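You operate a simulated robot arm through the tools that you are given. There is no shell and no other tool.

You are at the controls of a simulated robot arm. One attempt, no reset.

## Task
Drain the cell to about the drain beaker's ring, then pump it back up to its own ring.
Fine: beaker under the drain pipe first; tap shut; beaker back where it stood. Set down upright: drain beaker.
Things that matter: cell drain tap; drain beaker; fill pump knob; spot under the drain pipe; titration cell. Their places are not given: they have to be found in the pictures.

The check looks at the end state, three seconds after you hand in, the way a careful person would. Anything else that was tipped, shoved, dropped, spilled or broken makes it a failure.

## Robot
A 6-joint arm with a two-finger gripper, fixed in place. Base frame: the origin is on the floor under the middle of its stand, x ahead of it, y to its left, z up; the work surface is at about z = 90. Lengths are in cm, angles in degrees, forces in N, time in s.
With the tool pointing down near the work surface it reaches from about 14 to 68 cm from the base axis. Its first joint turns from -66.0 to 66.0 degrees. Payload 2.45 kg.
The tool frame sits at the grasp point between the pads (the TCP): z along the fingers, y along the line on which they close. The tips reach 3 cm beyond it. The gripper opens to 10.6 cm; its body begins 7.9 cm behind the TCP.
Orientation is that of the tool frame in the base frame, as a unit quaternion [w, x, y, z]. With the fingers straight down and closing along the base's y, the tool's x points along the base's -x, its y along +y and its z along -z.

## Interface
- The arm moves only by the tool apply_moves. Its argument "plan" is a list of rows, each an object (a shift or turn left out is 0, a gripper value left out holds the last) with "xyz": the shift along the tool's x, y, z in cm, a list of three; "delta_rot": the turn, a rotation vector about the tool's x, y, z in degrees, a list of three. In form: [{"xyz": [dx, dy, dz], "delta_rot": [rx, ry, rz]}, ...]. A call has 1 to 20 rows; each row is the pose to reach, as a shift and turn from the pose commanded when the call began, along the tool's axes at that moment. "grip" is the opening in per cent of the stroke, from 0 (shut) to 100 (fully open), set as the call begins (left out, the last holds). Rows are played at 5 a second. More than 5 cm and 8.6 degrees between two rows, or a gripper value outside its range, and nothing of the call is played. Where a pose cannot be reached the arm comes as near as it can. A force on the tool above 40 N (or 10 N above the force at the start of the call, whichever is more), or a blocked arm, ends the call early, and 0.2 s more pass. Each finger travels about 15.3 cm/s and halts on what it meets, pressing with about 37 N; the grip force reading is that of the motor and also rises with nothing between the fingers. The clock runs only during rows and for 0.2 s after the last one: add rows that repeat a pose to give the fingers time. It gives the time, the measured TCP pose, the force on the tool (base axes), the opening and the grip force at its end, in the units of the frame above (readings bear some noise), with the torque about the TCP (base axes, N m) and any sound that the robot's microphone picked up.
- Cameras (640 x 400 px; columns grow to the right, rows downward): "scene" is fixed at [6.39, 42.05, 141.47]; the picture's right is [-0.58, -0.82, 0.00], its down [-0.37, 0.26, -0.89] and it looks along [0.73, -0.51, -0.46] (base axes); focal length 214 px, centre (320, 200). "wrist" rides on the gripper at [7.6, -0.2, -10.6] in the tool frame; the picture's right is [0.02, 1.00, 0.00], its down [-0.78, 0.02, -0.62] and it looks along [-0.62, 0.01, 0.78] (tool axes); focal length 247 px, centre (320, 200).
- capture(camera): a new picture of that camera. The clock stands still meanwhile.
- point_at(camera, pixels): for up to 12 pixels [column, row] of the newest picture of that camera ("zoom" is the newest enlarged one), the place [x, y, z] in the base frame of the surface seen there, good to about 0.2 cm, but the place of the scene camera against the robot may be out by one fixed shift of up to 1.8 cm in any direction. The clock stands still meanwhile.
- enlarge(camera, box): a new picture of the part [left, top, right, bottom] of that camera's present view, enlarged. The clock stands still meanwhile.
- hand_in(): hands the job in; it is judged then, once.

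Unless the task says otherwise, let go and move clear before handing in.

The tools are called after "Request:" as a command line: name --argument value ..., lists and objects as JSON in quotes. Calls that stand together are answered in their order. apply_moves: Moves the arm, as the interface text tells. Its arguments: {"type":"object","properties":{"plan":{"type":"array"},"grip":{"type":"number"}},"required":["plan"]} The other tools are called the same way: capture (camera) takes a picture; point_at (camera, pixels) gives the place of the surface under pixels of a picture; enlarge (camera, box) takes an enlarged picture of a part of a camera's view; hand_in () hands the job in.

At the start:

```text
time: 0.0
ee_pos: [27.1, 19.07, 135.36]
ee_rot: [0.0, 0.0, 1.0, 0.0]
contact_force: [-0.4, -0.5, -1.1]
torque: [0.02, -0.03, -0.02]
finger_gap: 10.58
grasp_force: 0.0
```

scene: 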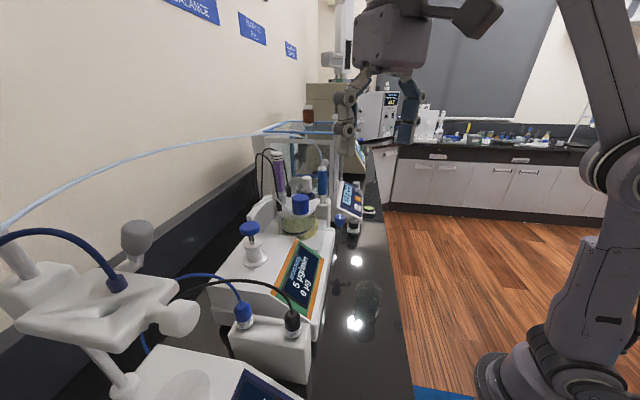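
wrist: 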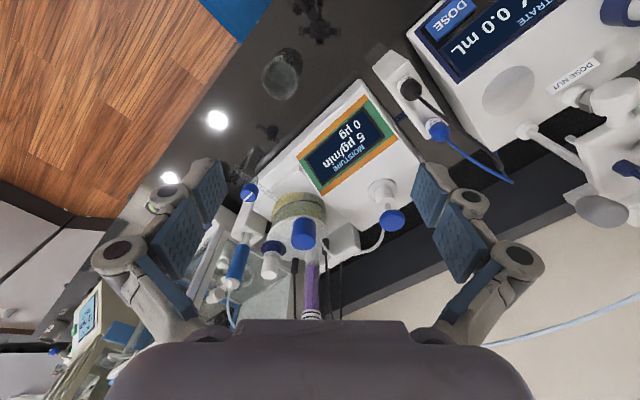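

The scene picture shows a titrator (screen "5 µg/min") with a glass cell near pixel (298,215), and the wrist view shows a dark glass beaker near (282,73). I'll enlarge both views to find the tap, pump knob, drain pipe and rings.

Request:
enlarge --camera "scene" --box '[220, 130, 400, 290]'

Request:
enlarge --camera "wrist" --box '[200, 20, 480, 320]'

Request:
enlarge --camera "scene" --box '[180, 240, 420, 400]'

```text
2.50 times, centred on (310, 210) of scene
```

zoom: 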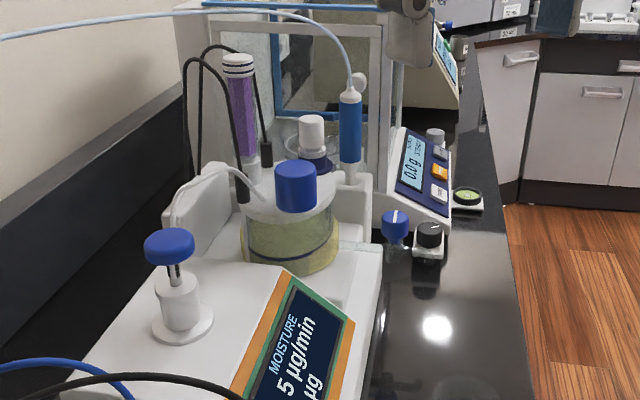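

```text
1.33 times, centred on (340, 170) of wrist
```

zoom: 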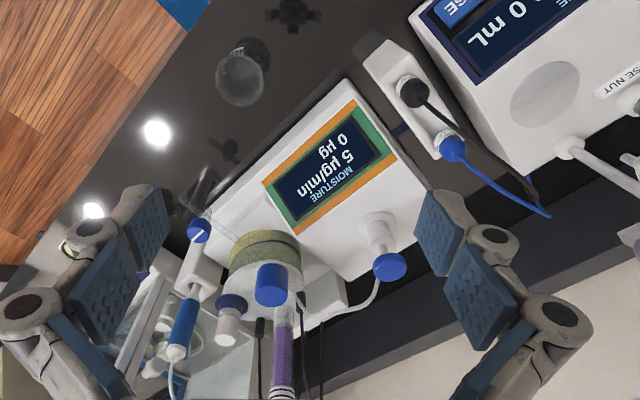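

```text
2.50 times, centred on (300, 320) of scene
```

zoom: 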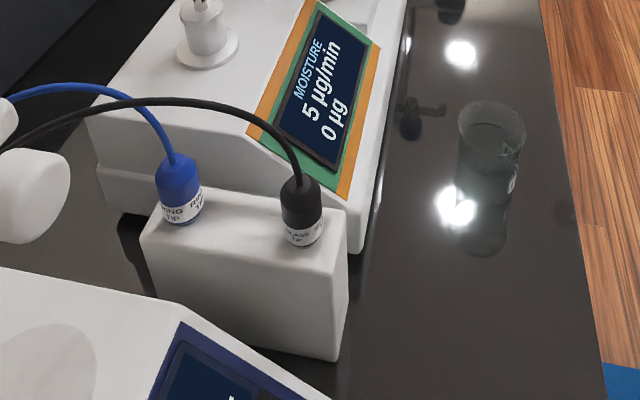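

The cell with its blue-capped top sits at about (298,215), a blue plunger (fill pump?) is at (250,235), a blue tap at (340,218) and the beaker at (370,300). I'll measure these places.

Request:
point_at --camera "scene" --pixels '[[250, 229], [255, 258], [299, 204], [298, 228], [340, 219], [340, 232], [352, 226], [370, 285], [373, 300], [364, 318], [335, 285], [360, 350]]'

Request:
point_at --camera "wrist" --pixels '[[282, 75], [270, 70], [295, 65], [280, 55], [248, 192], [249, 205], [303, 235], [298, 205], [392, 220], [381, 187], [265, 130], [318, 30]]'

Request:
enlarge --camera "scene" --box '[310, 190, 390, 250]'

Request:
enlarge --camera "wrist" --box '[220, 30, 320, 230]'

```text
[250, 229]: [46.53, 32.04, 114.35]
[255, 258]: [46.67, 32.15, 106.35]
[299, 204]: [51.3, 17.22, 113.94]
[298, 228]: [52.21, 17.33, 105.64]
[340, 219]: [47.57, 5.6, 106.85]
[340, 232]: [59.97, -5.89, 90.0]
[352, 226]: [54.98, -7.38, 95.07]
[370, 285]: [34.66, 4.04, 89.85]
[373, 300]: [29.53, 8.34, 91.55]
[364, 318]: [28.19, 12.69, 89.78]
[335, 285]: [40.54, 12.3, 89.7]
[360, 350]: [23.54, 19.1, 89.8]
```

```text
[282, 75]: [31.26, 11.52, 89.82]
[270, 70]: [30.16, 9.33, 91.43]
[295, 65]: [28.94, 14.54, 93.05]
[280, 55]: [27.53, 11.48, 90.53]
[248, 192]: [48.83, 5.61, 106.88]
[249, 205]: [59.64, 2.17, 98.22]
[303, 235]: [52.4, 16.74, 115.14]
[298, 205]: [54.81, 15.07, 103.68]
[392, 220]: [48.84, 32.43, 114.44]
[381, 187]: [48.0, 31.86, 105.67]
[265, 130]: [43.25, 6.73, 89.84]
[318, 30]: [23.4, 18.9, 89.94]
```

```text
6.67 times, centred on (350, 220) of scene
```

zoom: 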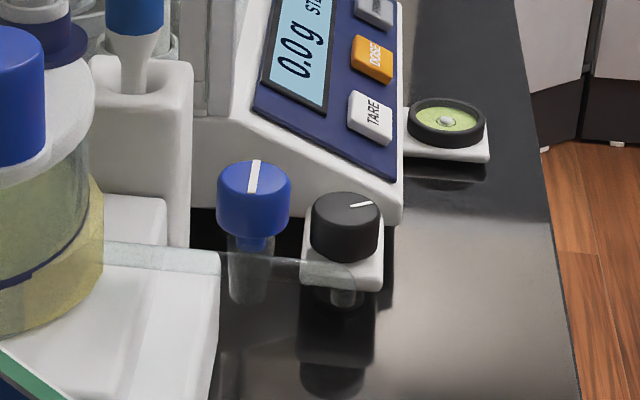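

```text
2.00 times, centred on (270, 130) of wrist
```

zoom: 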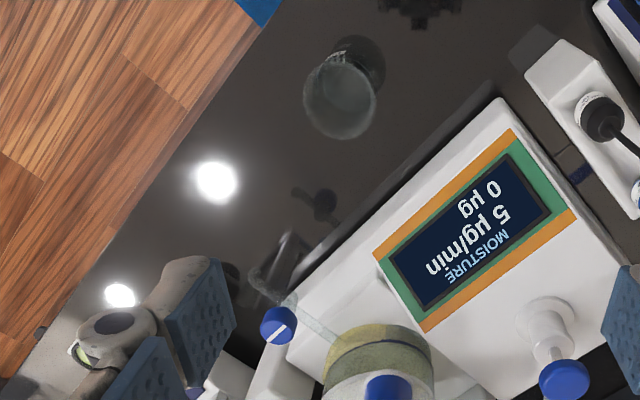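

The wrist view shows the tap's blue knob with a white index line at about (248,192) on a glass pipe, and the beaker at about (282,73). I'll move the wrist camera closer to the tap and the pipe end.

Request:
apply_moves --plan '[{"xyz": [0, -4, 3]}, {"xyz": [0, -8, 6]}, {"xyz": [0, -12, 9]}, {"xyz": [0, -15, 12]}, {"xyz": [0, -15, 12]}]' --grip 100

```text
time: 1.2
ee_pos: [26.89, 4.28, 123.34]
ee_rot: [0.0, -0.001, 1.0, 0.0]
contact_force: [-0.4, 0.5, 1.1]
torque: [-0.01, 0.01, -0.03]
finger_gap: 10.63
grasp_force: 0.1
```

The arm reached (26.9, 4.3, 123.3) without contact. I'll take new pictures.

Request:
capture --camera "wrist"

Request:
capture --camera "scene"

```text
taken
```

wrist: 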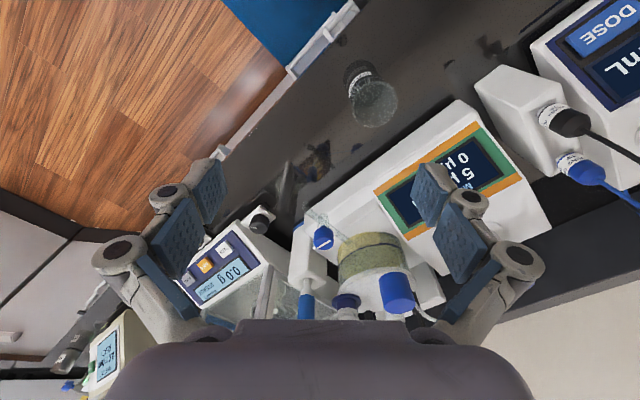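

```text
taken
```

scene: 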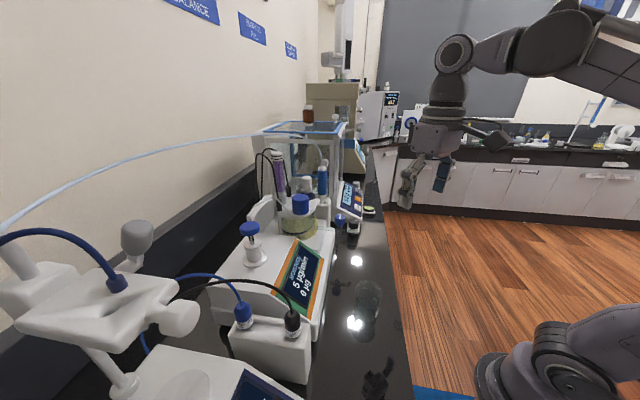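

Request:
enlarge --camera "wrist" --box '[250, 150, 420, 320]'

Request:
enlarge --camera "wrist" --box '[320, 50, 420, 150]'

Request:
enlarge --camera "scene" --box '[340, 260, 400, 340]'

Request:
enlarge --camera "scene" --box '[270, 180, 330, 250]'

```text
2.35 times, centred on (335, 235) of wrist
```

zoom: 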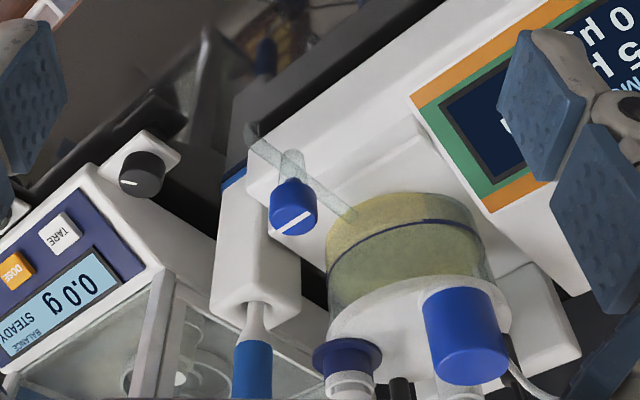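

```text
4.00 times, centred on (370, 100) of wrist
```

zoom: 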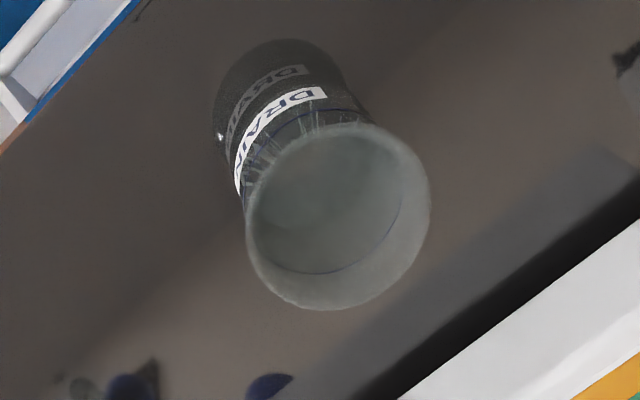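

```text
5.00 times, centred on (370, 300) of scene
```

zoom: 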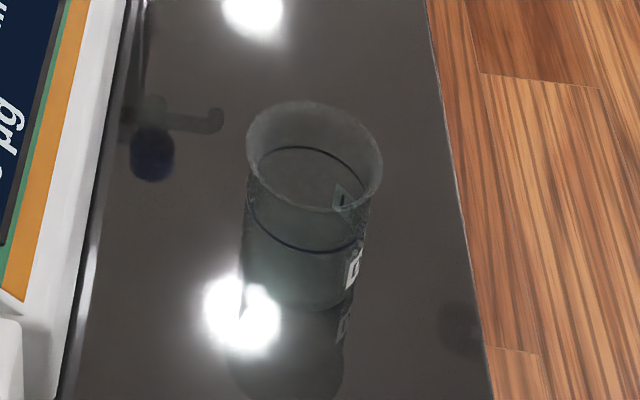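

```text
5.71 times, centred on (300, 215) of scene
```

zoom: 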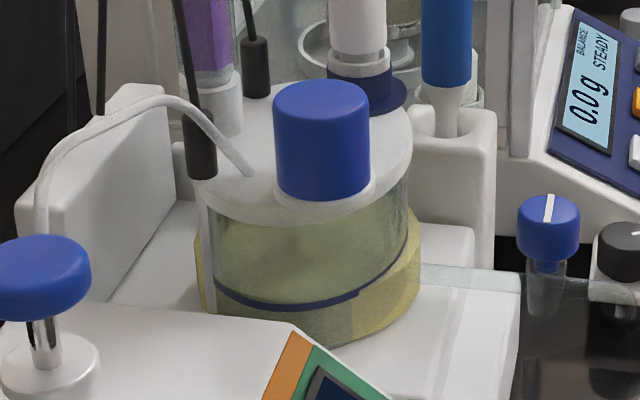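

The knob's white line at zoom (293,222) lies across the glass pipe, so the tap is shut now. The beaker carries a ring and a "DRAIN" label. I'll zoom on the tap and pipe in the wrist view to measure them.

Request:
enlarge --camera "wrist" --box '[290, 195, 354, 259]'

Request:
point_at --camera "wrist" --pixels '[[324, 244], [318, 247], [331, 241], [323, 232], [372, 100], [351, 112], [390, 104], [375, 82], [369, 125], [360, 72], [308, 210], [340, 235]]'

```text
6.25 times, centred on (322, 227) of wrist
```

zoom: 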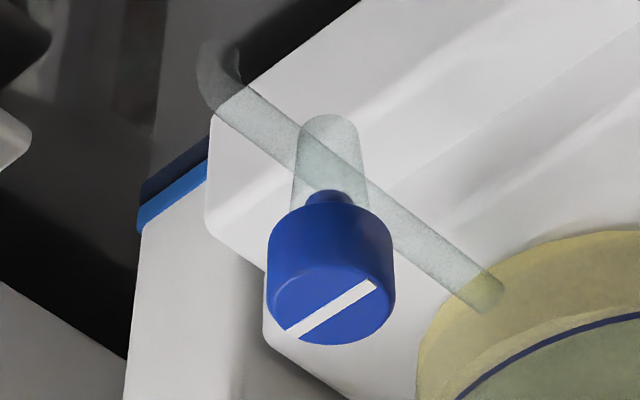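

```text
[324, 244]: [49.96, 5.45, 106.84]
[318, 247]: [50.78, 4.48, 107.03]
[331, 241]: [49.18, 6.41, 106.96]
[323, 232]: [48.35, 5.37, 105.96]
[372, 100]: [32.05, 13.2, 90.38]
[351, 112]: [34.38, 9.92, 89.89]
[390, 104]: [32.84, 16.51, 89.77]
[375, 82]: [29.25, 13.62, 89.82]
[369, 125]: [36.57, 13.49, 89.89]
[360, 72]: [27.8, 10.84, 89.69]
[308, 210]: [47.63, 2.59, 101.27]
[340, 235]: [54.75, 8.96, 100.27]
```

Request:
point_at --camera "zoom" --pixels '[[331, 310], [285, 333], [378, 283], [272, 300], [393, 290], [330, 245], [222, 85], [208, 60], [238, 68], [205, 95], [485, 295], [330, 150]]'

Request:
enlarge --camera "scene" --box '[325, 200, 373, 245]'

```text
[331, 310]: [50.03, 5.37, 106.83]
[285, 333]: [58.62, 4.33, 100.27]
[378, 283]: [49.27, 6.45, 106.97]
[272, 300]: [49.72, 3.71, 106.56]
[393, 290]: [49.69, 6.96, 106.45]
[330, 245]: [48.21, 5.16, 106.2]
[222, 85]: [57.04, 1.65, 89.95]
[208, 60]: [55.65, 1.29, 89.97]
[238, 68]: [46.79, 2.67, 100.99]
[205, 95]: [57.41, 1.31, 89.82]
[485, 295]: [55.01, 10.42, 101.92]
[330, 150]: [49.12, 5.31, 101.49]
```

```text
8.89 times, centred on (349, 222) of scene
```

zoom: 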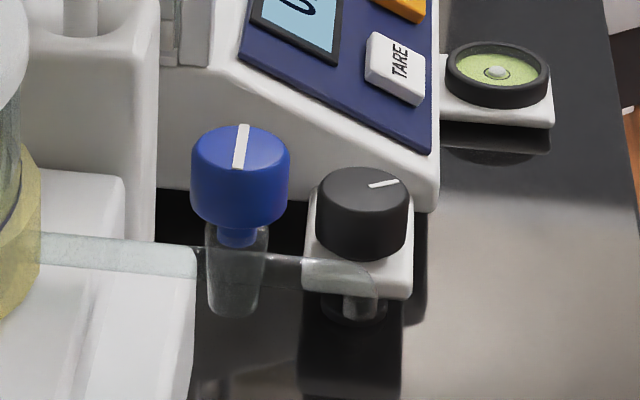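

Request:
point_at --camera "zoom" --pixels '[[240, 147], [241, 127], [236, 168], [240, 200], [365, 275], [372, 283], [345, 262], [300, 258], [235, 285], [360, 305], [120, 250], [235, 310]]'

Request:
enlarge --camera "wrist" --box '[295, 190, 335, 230]'

```text
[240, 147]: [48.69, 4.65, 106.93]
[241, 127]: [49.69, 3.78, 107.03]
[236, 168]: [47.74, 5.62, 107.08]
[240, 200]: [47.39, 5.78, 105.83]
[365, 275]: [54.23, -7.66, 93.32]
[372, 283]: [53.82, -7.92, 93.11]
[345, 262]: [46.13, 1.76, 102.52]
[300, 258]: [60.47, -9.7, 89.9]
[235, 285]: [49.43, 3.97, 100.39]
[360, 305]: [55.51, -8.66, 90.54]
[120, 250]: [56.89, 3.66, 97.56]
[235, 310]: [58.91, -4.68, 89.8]
```

```text
10.00 times, centred on (315, 210) of wrist
```

zoom: 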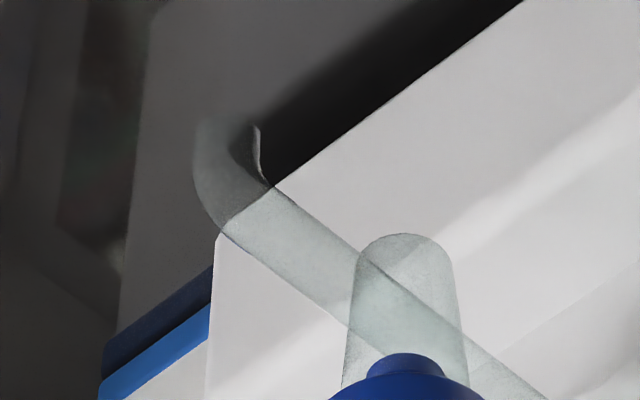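

Request:
point_at --camera "zoom" --pixels '[[257, 145], [254, 130], [250, 160], [262, 175], [200, 160], [215, 200], [230, 215], [245, 200], [290, 250], [225, 130], [400, 245], [360, 300]]'

```text
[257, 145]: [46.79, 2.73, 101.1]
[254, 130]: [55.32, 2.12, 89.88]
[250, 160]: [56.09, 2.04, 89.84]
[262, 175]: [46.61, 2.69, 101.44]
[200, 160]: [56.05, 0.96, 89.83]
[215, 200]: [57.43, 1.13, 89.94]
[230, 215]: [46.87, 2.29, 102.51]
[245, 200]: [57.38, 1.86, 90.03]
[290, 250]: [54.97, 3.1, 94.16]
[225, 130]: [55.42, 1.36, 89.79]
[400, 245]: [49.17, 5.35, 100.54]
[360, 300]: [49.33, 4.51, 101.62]
```

Comparing the knob line in both cameras, the wrist gives the knob at about (50.0, 5.4, 107) and the scene camera reads about (1.3, 0.8, 0) lower. Next I'll measure the surroundings: titrator front face, burette holder, cell and pump.

Request:
point_at --camera "wrist" --pixels '[[330, 193], [350, 175], [380, 150], [420, 125], [300, 232], [305, 260], [304, 306], [345, 300], [315, 215], [400, 290], [360, 240], [375, 262]]'

Request:
point_at --camera "scene" --pixels '[[322, 182], [323, 165], [325, 198], [325, 160], [278, 170], [307, 185], [326, 208], [330, 228], [327, 238], [318, 262], [322, 290], [310, 340]]'

Request:
enlarge --camera "wrist" --box '[300, 110, 420, 220]'

```text
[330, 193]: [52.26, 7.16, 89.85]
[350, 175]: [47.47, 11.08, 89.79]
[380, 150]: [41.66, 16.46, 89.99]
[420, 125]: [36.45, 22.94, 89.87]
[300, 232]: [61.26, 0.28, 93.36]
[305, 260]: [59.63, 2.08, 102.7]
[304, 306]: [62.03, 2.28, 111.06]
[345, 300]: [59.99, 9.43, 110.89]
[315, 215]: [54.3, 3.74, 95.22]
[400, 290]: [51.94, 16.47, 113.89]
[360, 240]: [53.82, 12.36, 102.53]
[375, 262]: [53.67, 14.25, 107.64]
```

```text
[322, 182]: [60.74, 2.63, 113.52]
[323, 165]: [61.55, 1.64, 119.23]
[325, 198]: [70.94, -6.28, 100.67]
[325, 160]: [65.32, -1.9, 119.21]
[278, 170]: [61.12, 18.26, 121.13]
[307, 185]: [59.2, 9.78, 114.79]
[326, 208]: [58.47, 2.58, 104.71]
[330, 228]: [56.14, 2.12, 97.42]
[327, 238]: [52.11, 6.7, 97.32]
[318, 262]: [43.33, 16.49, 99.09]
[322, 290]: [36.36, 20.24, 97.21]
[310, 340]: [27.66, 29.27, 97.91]
```

```text
3.64 times, centred on (360, 165) of wrist
```

zoom: 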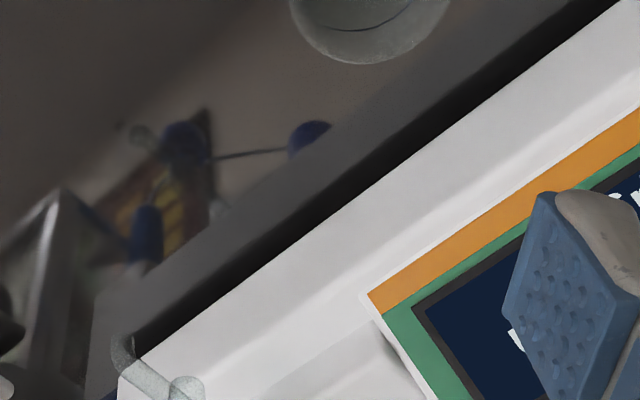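

The titrator's front face runs along a 45° line with x+y≈59.5, well behind the pipe outlet (about (46.6, 2.0)), so there is room for the beaker. I'll inspect the cell's ring and level, and the pump, more closely.

Request:
enlarge --camera "scene" --box '[282, 190, 330, 238]'

Request:
enlarge --camera "scene" --box '[230, 210, 280, 275]'

Request:
enlarge --camera "wrist" --box '[330, 215, 410, 300]'

Request:
point_at --camera "scene" --pixels '[[372, 200], [380, 230], [388, 270], [396, 310], [404, 350], [410, 380]]'

```text
8.33 times, centred on (306, 214) of scene
```

zoom: 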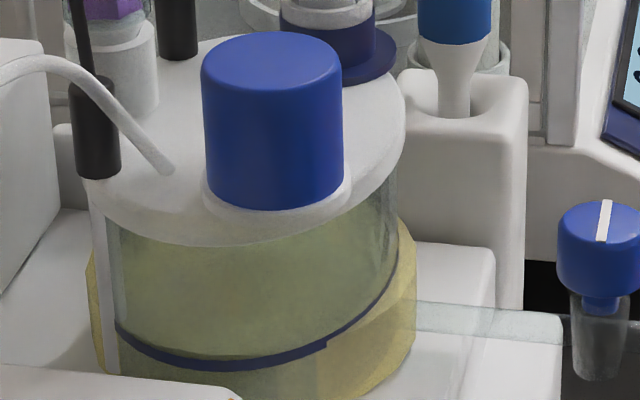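

```text
6.15 times, centred on (255, 242) of scene
```

zoom: 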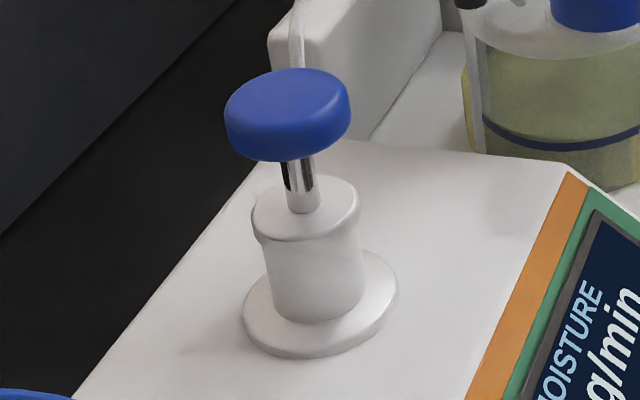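

```text
4.71 times, centred on (370, 258) of wrist
```

zoom: 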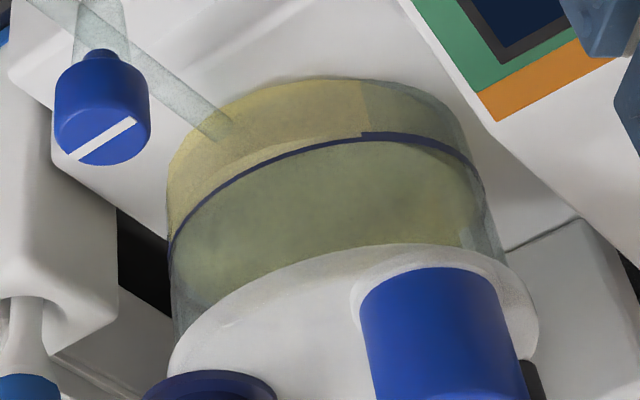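

```text
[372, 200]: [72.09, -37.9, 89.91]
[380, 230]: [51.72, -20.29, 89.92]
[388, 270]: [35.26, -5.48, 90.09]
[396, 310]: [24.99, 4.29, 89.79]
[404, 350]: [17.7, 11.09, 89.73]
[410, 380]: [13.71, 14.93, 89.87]
```

The cell's liquid looks to be about at its dark blue ring now, which I'll use as the reference, and the pump is a blue push knob on a chrome rod. I'll look at the gripper's shape in the scene view so I can plan a tilted side grasp that keeps clear of the pipe.

Request:
enlarge --camera "scene" --box '[380, 20, 540, 220]'

Request:
point_at --camera "scene" --pixels '[[412, 126], [470, 130], [440, 150], [470, 155], [412, 150], [405, 170], [440, 175], [502, 142], [440, 110], [402, 205], [436, 190], [450, 60]]'

```text
2.00 times, centred on (460, 120) of scene
```

zoom: 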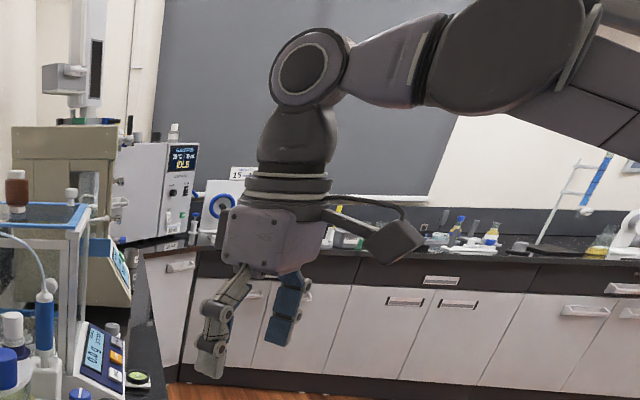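

```text
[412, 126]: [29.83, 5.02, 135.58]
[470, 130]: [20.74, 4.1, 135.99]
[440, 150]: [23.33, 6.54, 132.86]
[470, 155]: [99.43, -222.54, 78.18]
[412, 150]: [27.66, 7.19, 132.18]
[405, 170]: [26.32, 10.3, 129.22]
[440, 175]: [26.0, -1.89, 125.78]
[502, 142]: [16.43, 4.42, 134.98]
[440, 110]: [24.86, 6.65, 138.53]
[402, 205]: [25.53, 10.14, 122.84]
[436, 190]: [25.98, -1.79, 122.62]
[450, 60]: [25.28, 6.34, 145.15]
```

The hand is about ±4.5 cm thick with the camera box hanging on its base-ward side, so a 45° forward-tilted grasp should clear the pipe. Next I'll pin down the beaker from its ring and label pixels in both cameras.

Request:
enlarge --camera "wrist" --box '[340, 60, 404, 130]'

```text
5.71 times, centred on (372, 95) of wrist
```

zoom: 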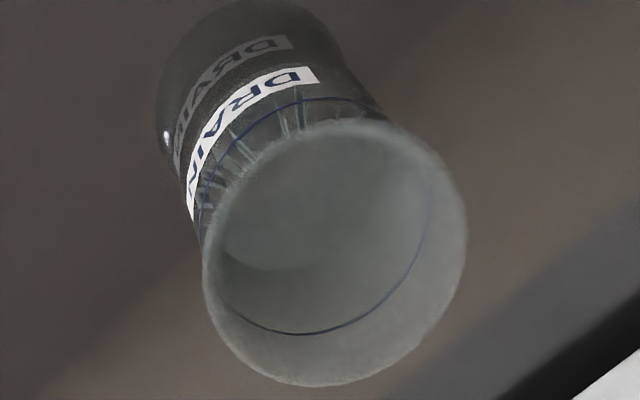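

Request:
point_at --camera "zoom" --pixels '[[310, 75], [260, 90], [220, 125], [192, 190], [300, 333], [390, 290], [345, 100], [250, 125], [330, 126], [225, 215], [330, 382], [462, 230]]'

Request:
enlarge --camera "scene" --box '[350, 275, 390, 320]'

```text
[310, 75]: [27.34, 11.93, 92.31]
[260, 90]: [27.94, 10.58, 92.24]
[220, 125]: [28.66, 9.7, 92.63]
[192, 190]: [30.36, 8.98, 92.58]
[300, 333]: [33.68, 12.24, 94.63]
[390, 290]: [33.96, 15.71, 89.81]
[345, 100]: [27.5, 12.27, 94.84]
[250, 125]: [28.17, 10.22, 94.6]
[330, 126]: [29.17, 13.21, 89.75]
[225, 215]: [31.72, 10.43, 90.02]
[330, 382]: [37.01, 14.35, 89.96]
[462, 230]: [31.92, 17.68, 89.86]
```

```text
8.89 times, centred on (370, 298) of scene
```

zoom: 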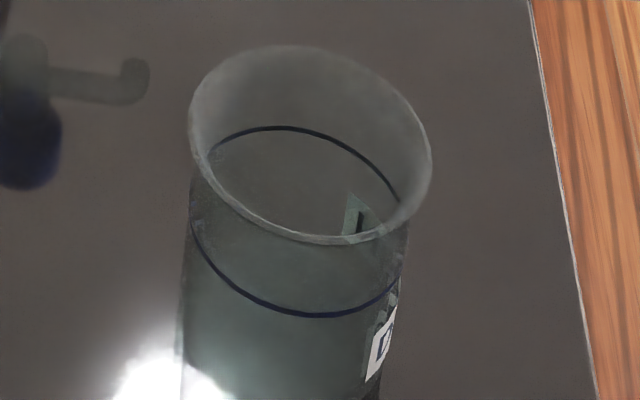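

Request:
point_at --camera "zoom" --pixels '[[195, 235], [225, 280], [270, 306], [320, 316], [370, 300], [395, 283], [280, 127], [350, 152], [390, 190], [225, 142], [300, 237], [345, 238]]'

```text
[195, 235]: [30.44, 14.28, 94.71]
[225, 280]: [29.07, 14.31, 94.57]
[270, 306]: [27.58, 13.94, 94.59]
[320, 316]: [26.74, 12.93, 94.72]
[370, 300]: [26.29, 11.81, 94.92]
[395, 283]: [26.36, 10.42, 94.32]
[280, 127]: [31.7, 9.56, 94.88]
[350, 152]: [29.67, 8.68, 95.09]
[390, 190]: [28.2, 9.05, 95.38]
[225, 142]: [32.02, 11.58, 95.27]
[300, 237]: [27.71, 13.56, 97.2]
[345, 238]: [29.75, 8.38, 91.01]
```

Ring and label points from both cameras agree: the beaker centre is at about (30.5, 12.15), radius 3.05, ring z 94.7 and rim z 97.3. I'll now tilt the tool 45° forward and move above the beaker with the fingers open.

Request:
apply_moves --plan '[{"xyz": [-0.4, 1.3, 1.2], "delta_rot": [0, -7.5, 0]}, {"xyz": [-0.9, 2.6, 2.4], "delta_rot": [0, -15, 0]}, {"xyz": [-1.4, 3.9, 3.6], "delta_rot": [0, -22.5, 0]}, {"xyz": [-1.8, 5.2, 4.8], "delta_rot": [0, -30, 0]}, {"xyz": [-2.3, 6.5, 6.0], "delta_rot": [0, -37.5, 0]}, {"xyz": [-2.8, 8.0, 7.2], "delta_rot": [0, -45, 0]}, {"xyz": [-2.8, 8.0, 7.2], "delta_rot": [0, -45, 0]}, {"xyz": [-2.8, 8.0, 7.2], "delta_rot": [0, -45, 0]}]' --grip 100

```text
time: 3.0
ee_pos: [29.8, 12.24, 116.21]
ee_rot: [0.382, 0.0, 0.924, 0.0]
contact_force: [-0.2, -0.8, 0.3]
torque: [-0.03, 0.02, -0.03]
finger_gap: 10.62
grasp_force: 0.0
```

The tilt was reached cleanly at (29.8, 12.2, 116.2). The wrist camera now looks nearly level, so I'll take a picture to check the cell level and surroundings.

Request:
capture --camera "wrist"

Request:
capture --camera "scene"

```text
taken
```

wrist: 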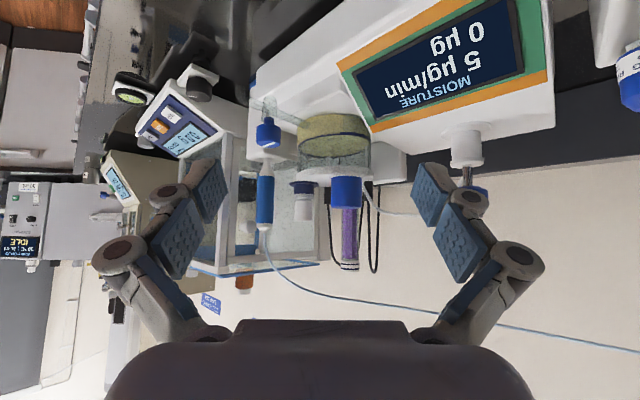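

```text
taken
```

scene: 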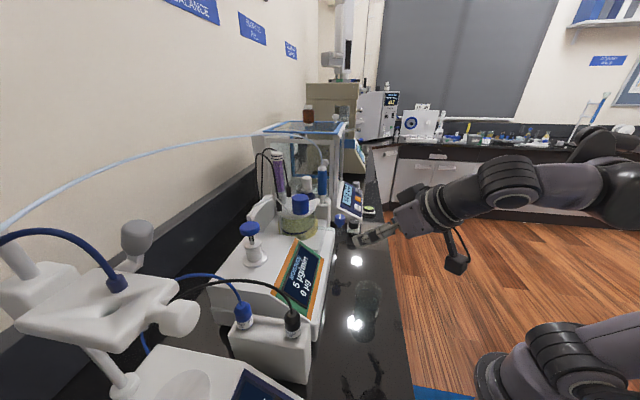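

Request:
enlarge --camera "wrist" --box '[285, 95, 385, 195]'

Request:
enlarge --camera "wrist" --box '[230, 85, 310, 165]'

```text
4.00 times, centred on (335, 145) of wrist
```

zoom: 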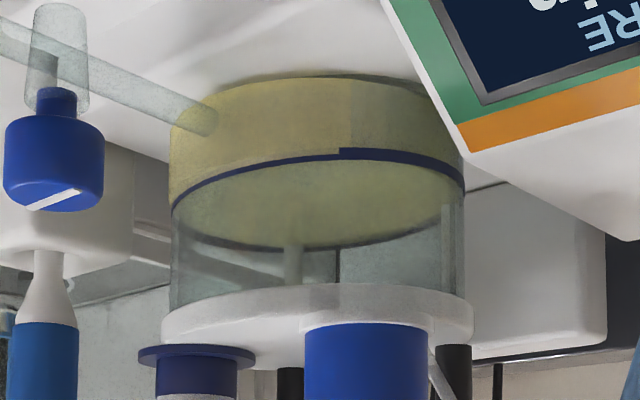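

```text
5.00 times, centred on (270, 125) of wrist
```

zoom: 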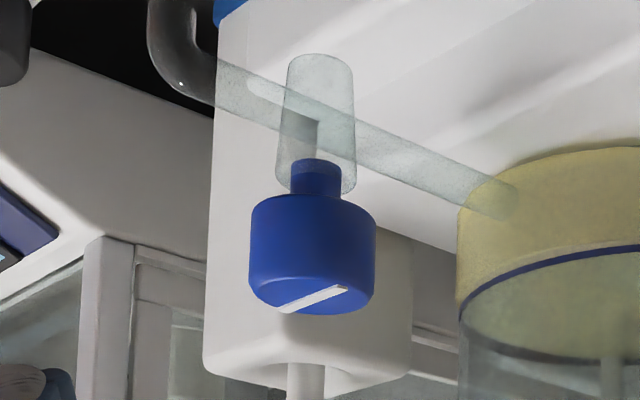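

The level view is clear: the yellow liquid's surface sits exactly at the dark ring, zoom (315,155). I'll descend straight down beside the beaker with open fingers, stopping at z≈100 to check.

Request:
apply_moves --plan '[{"xyz": [2.5, 0, 2.5]}, {"xyz": [5, 0, 5]}, {"xyz": [7.5, 0, 7.5]}, {"xyz": [9.5, 0, 9.5]}, {"xyz": [11.3, 0, 11.3]}, {"xyz": [11.3, 0, 11.3]}]' --grip 100

```text
time: 4.4
ee_pos: [30.05, 12.08, 100.2]
ee_rot: [0.382, -0.001, 0.924, 0.0]
contact_force: [0.0, 0.3, -1.2]
torque: [-0.01, 0.0, 0.01]
finger_gap: 10.58
grasp_force: 0.1
```

Request:
capture --camera "wrist"

Request:
enlarge --camera "scene" --box '[330, 200, 450, 340]'

```text
taken
```

wrist: 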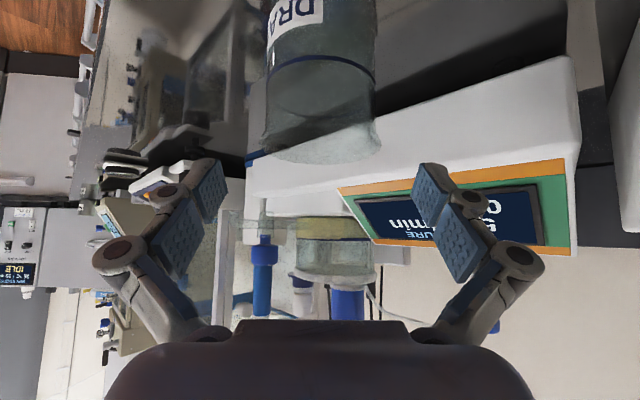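

```text
2.86 times, centred on (390, 270) of scene
```

zoom: 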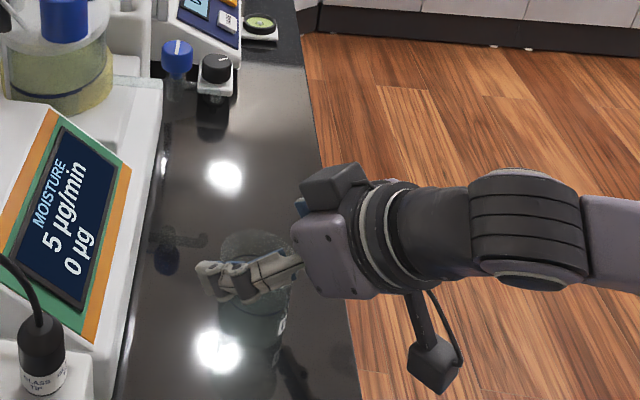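

Request:
point_at --camera "zoom" --pixels '[[306, 188], [335, 172], [358, 172], [325, 205], [300, 225], [345, 205], [320, 290], [232, 290], [205, 268], [300, 265], [435, 360], [420, 385]]'

```text
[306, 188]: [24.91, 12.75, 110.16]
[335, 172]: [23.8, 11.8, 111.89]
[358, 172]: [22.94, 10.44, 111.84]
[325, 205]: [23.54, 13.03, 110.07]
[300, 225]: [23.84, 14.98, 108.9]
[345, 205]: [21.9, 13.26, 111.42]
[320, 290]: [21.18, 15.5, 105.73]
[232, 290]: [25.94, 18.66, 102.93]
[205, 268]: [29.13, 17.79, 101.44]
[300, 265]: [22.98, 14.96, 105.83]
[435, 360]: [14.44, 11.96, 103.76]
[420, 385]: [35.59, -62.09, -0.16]
```

The beaker (columns 265–378, mid 321) is centred between the pads (228 and 412). I'll verify with ring and label points before going down.

Request:
enlarge --camera "wrist" --box '[240, 0, 400, 170]'

```text
2.35 times, centred on (320, 85) of wrist
```

zoom: 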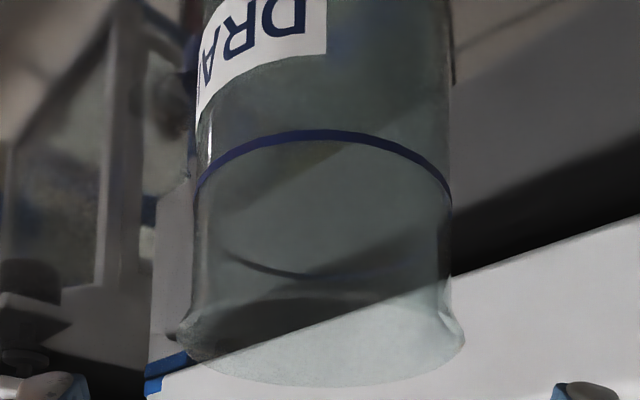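

Request:
point_at --camera "zoom" --pixels '[[205, 172], [240, 148], [280, 137], [320, 133], [360, 136], [400, 149], [440, 180], [305, 40], [250, 60], [210, 90], [300, 275], [450, 200]]'

```text
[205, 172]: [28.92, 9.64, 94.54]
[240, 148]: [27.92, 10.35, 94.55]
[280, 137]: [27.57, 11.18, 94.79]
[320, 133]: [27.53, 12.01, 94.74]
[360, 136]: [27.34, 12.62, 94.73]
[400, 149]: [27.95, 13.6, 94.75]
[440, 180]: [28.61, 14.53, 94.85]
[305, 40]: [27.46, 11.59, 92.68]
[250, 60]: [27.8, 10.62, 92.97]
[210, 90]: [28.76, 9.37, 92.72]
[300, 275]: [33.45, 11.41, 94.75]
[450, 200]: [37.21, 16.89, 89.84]
```

The ring fit gives the beaker centre at (30.45, 12.1), radius 3.0, which matches the TCP line. I'll descend to z≈95 with the fingers still open.

Request:
apply_moves --plan '[{"xyz": [1.0, -0.05, 1.0]}, {"xyz": [2.0, -0.05, 2.0]}, {"xyz": [3.0, -0.05, 3.0]}, {"xyz": [3.68, -0.05, 3.68]}, {"xyz": [3.68, -0.05, 3.68]}]' --grip 100

```text
time: 5.6
ee_pos: [29.92, 11.99, 94.97]
ee_rot: [0.382, 0.001, 0.924, -0.001]
contact_force: [0.0, 0.2, 0.3]
torque: [0.01, -0.01, -0.01]
finger_gap: 10.59
grasp_force: 0.0
```

Pose (29.9, 12.1, 95.0) was reached without contact. I'll close to a gap just wider than the beaker first and look.

Request:
apply_moves --plan '[{"xyz": [0, 0, 0]}, {"xyz": [0, 0, 0]}, {"xyz": [0, 0, 0]}]' --grip 64

Request:
capture --camera "wrist"

Request:
enlarge --camera "scene" --box '[330, 240, 420, 340]'

```text
time: 6.4
ee_pos: [29.91, 12.01, 94.95]
ee_rot: [0.383, 0.0, 0.924, 0.0]
contact_force: [-0.6, -0.2, 0.4]
torque: [-0.01, -0.04, 0.03]
finger_gap: 6.81
grasp_force: 0.0
```

```text
taken
```

wrist: 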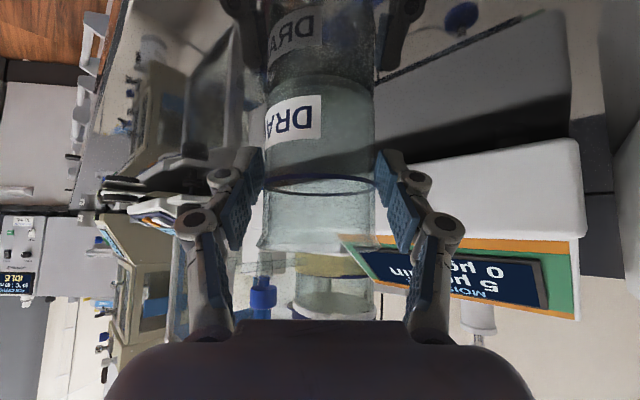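

```text
4.00 times, centred on (375, 290) of scene
```

zoom: 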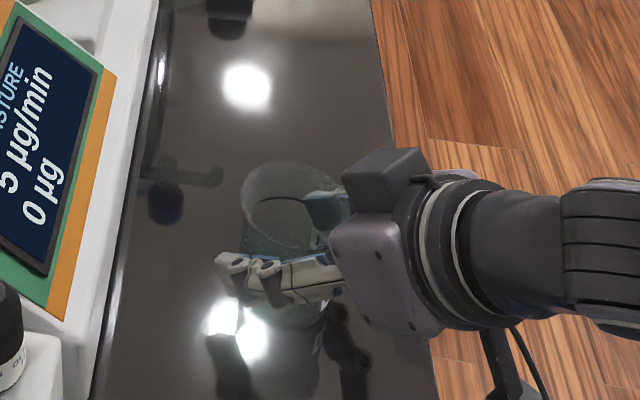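

The beaker (columns 262–380) sits centred between the pads. I'll close on it.

Request:
apply_moves --plan '[{"xyz": [0, 0, 0]}, {"xyz": [0, 0, 0]}, {"xyz": [0, 0, 0]}, {"xyz": [0, 0, 0]}]' --grip 45

```text
time: 7.4
ee_pos: [29.86, 12.07, 94.91]
ee_rot: [0.383, 0.0, 0.924, 0.0]
contact_force: [-1.4, -0.1, 5.3]
torque: [-0.14, -0.02, -0.04]
finger_gap: 5.83
grasp_force: 37.4
```

The grip holds at a 5.83 cm gap with 37 N. I'll lift the beaker 1.2 cm.

Request:
apply_moves --plan '[{"xyz": [-0.2, 0, -0.2]}, {"xyz": [-0.5, 0, -0.5]}, {"xyz": [-0.85, 0, -0.85]}, {"xyz": [-0.85, 0, -0.85]}]'

Request:
capture --camera "wrist"

Request:
enlarge --camera "scene" --box '[330, 240, 420, 340]'

```text
time: 8.4
ee_pos: [29.84, 12.11, 96.29]
ee_rot: [0.383, 0.0, 0.924, -0.001]
contact_force: [0.4, 1.0, -1.8]
torque: [0.01, -0.01, -0.03]
finger_gap: 5.81
grasp_force: 37.3
```

```text
taken
```

wrist: 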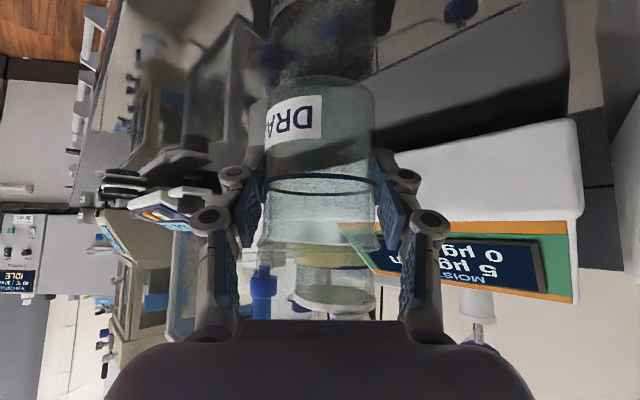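

```text
4.00 times, centred on (375, 290) of scene
```

zoom: 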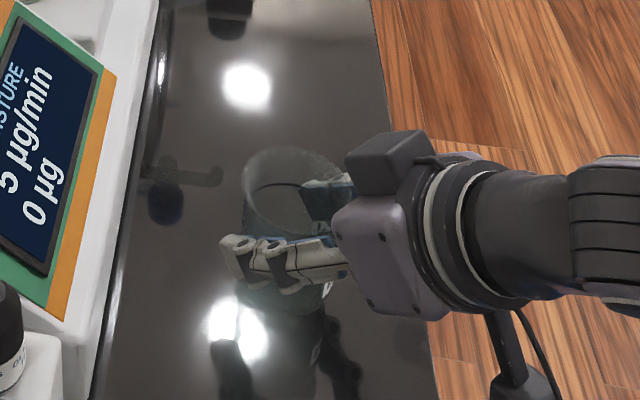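

The beaker is lifted and upright in the grip (ring level at row 180). I'll carry it at constant height toward the spot under the pipe, stopping 4 cm short to check.

Request:
apply_moves --plan '[{"xyz": [-0.8, -0.9, 0.8]}, {"xyz": [-1.8, -2.2, 1.8]}, {"xyz": [-2.9, -3.5, 2.9]}, {"xyz": [-4.0, -4.9, 4.0]}, {"xyz": [-5.2, -6.3, 5.2]}, {"xyz": [-6.4, -7.7, 6.4]}, {"xyz": [-7.6, -9.1, 7.6]}, {"xyz": [-8.3, -9.9, 8.3]}, {"xyz": [-8.6, -10.05, 8.6]}, {"xyz": [-8.6, -10.05, 8.6]}]'

Request:
capture --camera "wrist"

Request:
capture --camera "scene"

```text
time: 10.6
ee_pos: [42.09, 2.09, 96.28]
ee_rot: [0.382, 0.0, 0.924, 0.0]
contact_force: [-0.3, -0.4, -0.3]
torque: [0.02, -0.02, 0.0]
finger_gap: 5.81
grasp_force: 37.0
```

```text
taken
```

wrist: 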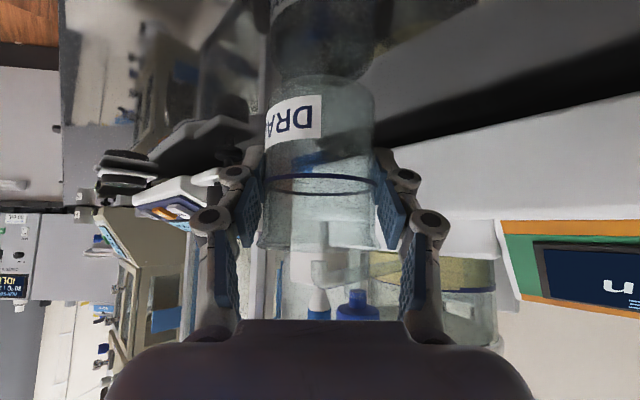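

```text
taken
```

scene: 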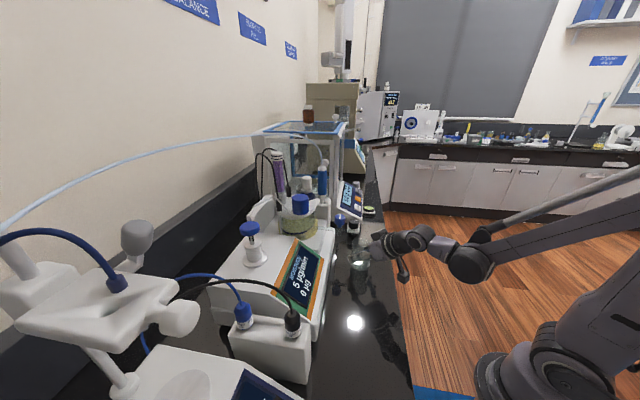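

Request:
enlarge --camera "wrist" --box '[270, 210, 420, 330]'

Request:
enlarge --camera "scene" --box '[320, 200, 420, 290]'

```text
3.33 times, centred on (345, 270) of wrist
```

zoom: 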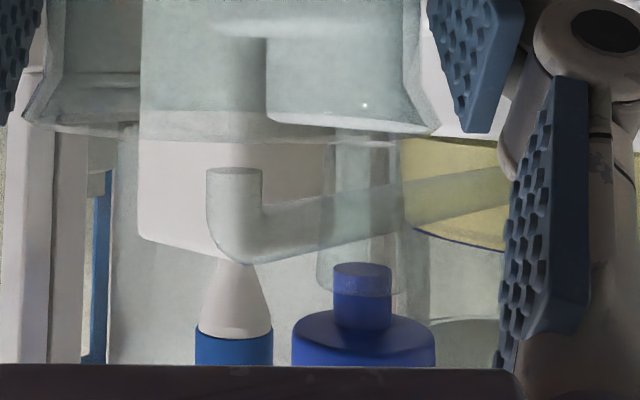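

```text
4.44 times, centred on (370, 245) of scene
```

zoom: 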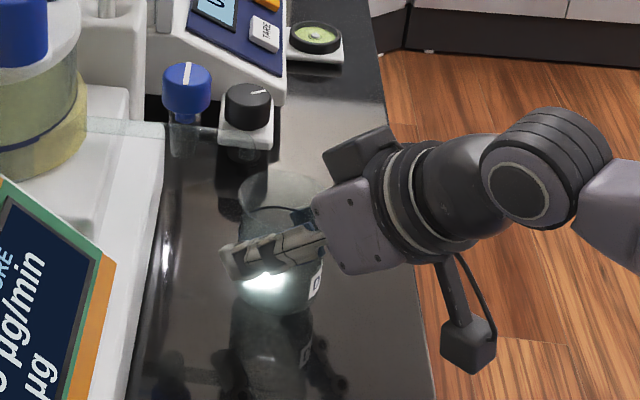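

The spout mouth is clearly visible at wrist (319.5, 261), dead ahead of the beaker's centre line and above the rim. I'll measure it directly.

Request:
enlarge --camera "wrist" --box '[295, 240, 355, 300]'

```text
6.67 times, centred on (325, 270) of wrist
```

zoom: 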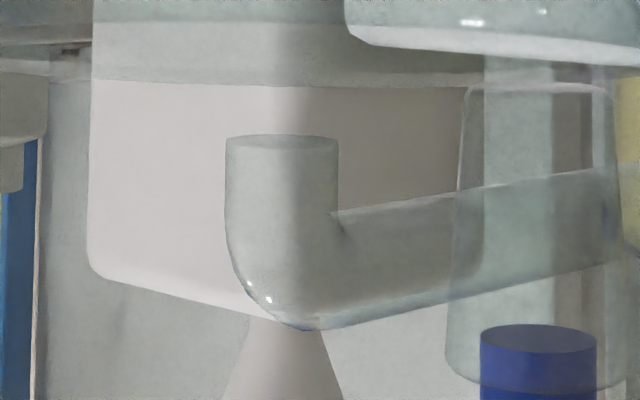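

Request:
point_at --camera "zoom" --pixels '[[282, 142], [240, 142], [325, 142], [282, 160], [230, 180], [335, 180], [282, 220], [270, 300], [250, 285], [282, 135], [340, 225], [400, 290]]'

```text
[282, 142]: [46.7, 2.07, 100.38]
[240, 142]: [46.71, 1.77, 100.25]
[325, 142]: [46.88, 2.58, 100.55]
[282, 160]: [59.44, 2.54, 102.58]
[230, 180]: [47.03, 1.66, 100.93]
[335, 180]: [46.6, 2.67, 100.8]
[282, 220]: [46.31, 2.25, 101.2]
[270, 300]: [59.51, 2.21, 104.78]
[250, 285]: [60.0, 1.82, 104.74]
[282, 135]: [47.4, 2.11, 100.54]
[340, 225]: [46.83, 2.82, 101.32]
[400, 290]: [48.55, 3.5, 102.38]
```

The spout mouth is at about (46.85, 2.15, 100.4), leaving 1.8 cm above the lifted rim. I'll move the last 4.2 cm forward, then lower the beaker to the bench.

Request:
apply_moves --plan '[{"xyz": [-0.5, 0.02, 0.5]}, {"xyz": [-1.2, 0.04, 1.2]}, {"xyz": [-1.9, 0.06, 1.9]}, {"xyz": [-2.5, 0.08, 2.5]}, {"xyz": [-3.0, 0.08, 3.0]}, {"xyz": [-3.0, 0.08, 3.0]}]'

Request:
capture --camera "wrist"

Request:
enlarge --camera "scene" --box '[310, 190, 400, 280]'

```text
time: 12.0
ee_pos: [46.4, 2.15, 96.19]
ee_rot: [0.382, 0.0, 0.924, 0.0]
contact_force: [-0.7, -0.5, -1.4]
torque: [-0.05, -0.03, 0.0]
finger_gap: 5.8
grasp_force: 37.0
```

```text
taken
```

wrist: 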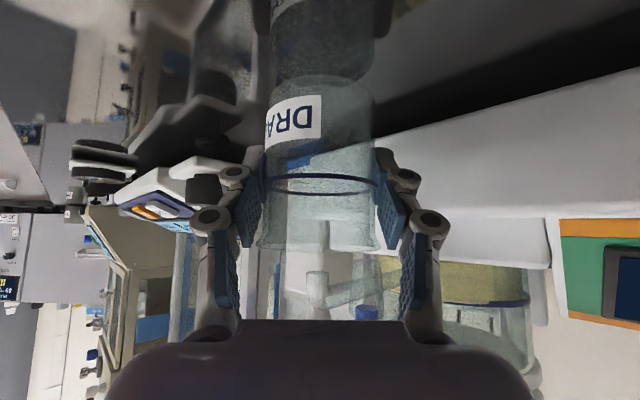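

```text
4.44 times, centred on (355, 235) of scene
```

zoom: 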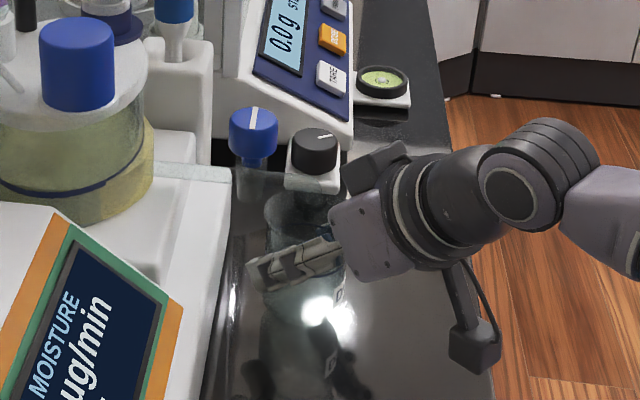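

The spout (wrist 318,285) is over the beaker's centre column. I'll lower 1.2 cm to set it on the bench.

Request:
apply_moves --plan '[{"xyz": [0.2, 0, 0.2]}, {"xyz": [0.45, 0, 0.45]}, {"xyz": [0.7, 0, 0.7]}, {"xyz": [0.83, 0, 0.83]}, {"xyz": [0.83, 0, 0.83]}]'

```text
time: 13.2
ee_pos: [46.22, 2.19, 94.92]
ee_rot: [0.382, -0.001, 0.924, 0.001]
contact_force: [-0.4, 0.3, 0.0]
torque: [-0.01, 0.0, 0.01]
finger_gap: 5.8
grasp_force: 36.9
```

No contact force yet, so the bottom may be hovering slightly. I'll lower in tiny steps and watch the force.

Request:
apply_moves --plan '[{"xyz": [0.03, 0, 0.03]}, {"xyz": [0.06, 0, 0.06]}, {"xyz": [0.06, 0, 0.06]}]'

```text
time: 14.0
ee_pos: [46.35, 2.25, 95.07]
ee_rot: [0.384, 0.0, 0.923, -0.001]
contact_force: [-6.6, 2.9, 19.6]
torque: [-0.38, 0.21, -0.14]
finger_gap: 5.82
grasp_force: 37.6
```

Contact is clear now (19.6 N), so the beaker stands on the bench. I'll back off slightly to unload it and then open the fingers just past the glass.

Request:
apply_moves --plan '[{"xyz": [-0.03, 0, -0.03]}, {"xyz": [-0.04, 0, -0.04]}, {"xyz": [-0.04, 0, -0.04]}]'

```text
time: 14.8
ee_pos: [46.37, 2.01, 95.02]
ee_rot: [0.383, -0.001, 0.924, 0.0]
contact_force: [1.2, 0.7, 2.8]
torque: [-0.02, -0.08, 0.02]
finger_gap: 5.8
grasp_force: 36.8
```

Request:
apply_moves --plan '[{"xyz": [0, 0, 0]}, {"xyz": [0, 0, 0]}, {"xyz": [0, 0, 0]}]' --grip 72

Request:
capture --camera "wrist"

Request:
enlarge --camera "scene" --box '[310, 190, 400, 280]'

```text
time: 15.6
ee_pos: [46.36, 2.07, 94.97]
ee_rot: [0.382, -0.001, 0.924, 0.001]
contact_force: [-0.4, 0.0, -0.2]
torque: [0.02, 0.03, -0.01]
finger_gap: 7.62
grasp_force: 0.0
```

```text
taken
```

wrist: 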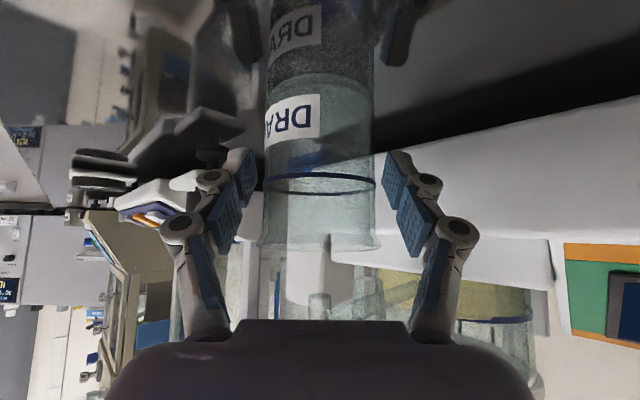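

```text
4.44 times, centred on (355, 235) of scene
```

zoom: 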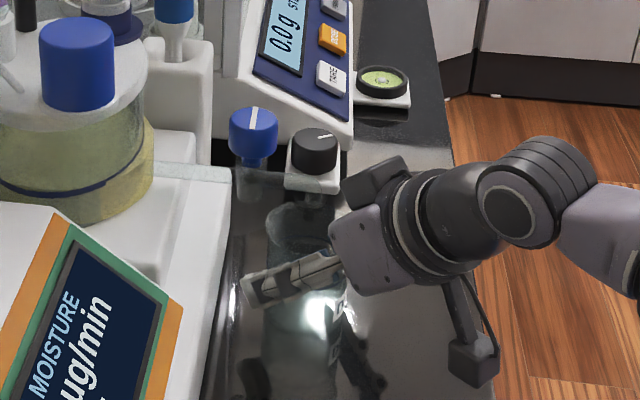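

The beaker stands free between the pads (glass 262–375, pads 257 and 385). I'll retreat straight back 11 cm.

Request:
apply_moves --plan '[{"xyz": [0.7, 0, -0.7]}, {"xyz": [1.7, 0, -1.7]}, {"xyz": [3.2, 0, -3.2]}, {"xyz": [5.0, 0, -5.0]}, {"xyz": [7.5, 0, -7.5]}, {"xyz": [7.5, 0, -7.5]}]'

Request:
capture --camera "wrist"

```text
time: 17.0
ee_pos: [35.79, 2.06, 95.1]
ee_rot: [0.383, -0.001, 0.924, 0.001]
contact_force: [-0.2, -0.2, 0.1]
torque: [-0.02, -0.03, -0.01]
finger_gap: 7.64
grasp_force: 0.0
```

```text
taken
```

wrist: 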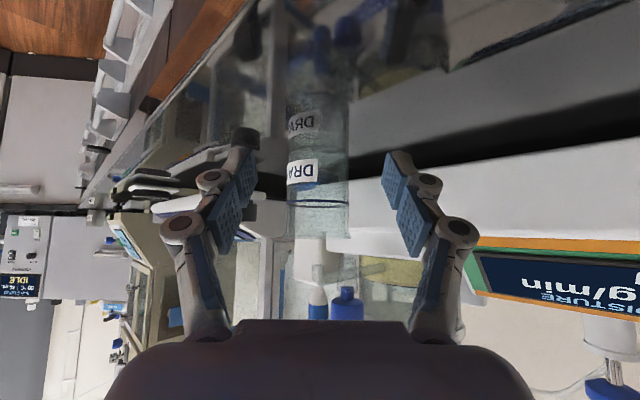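

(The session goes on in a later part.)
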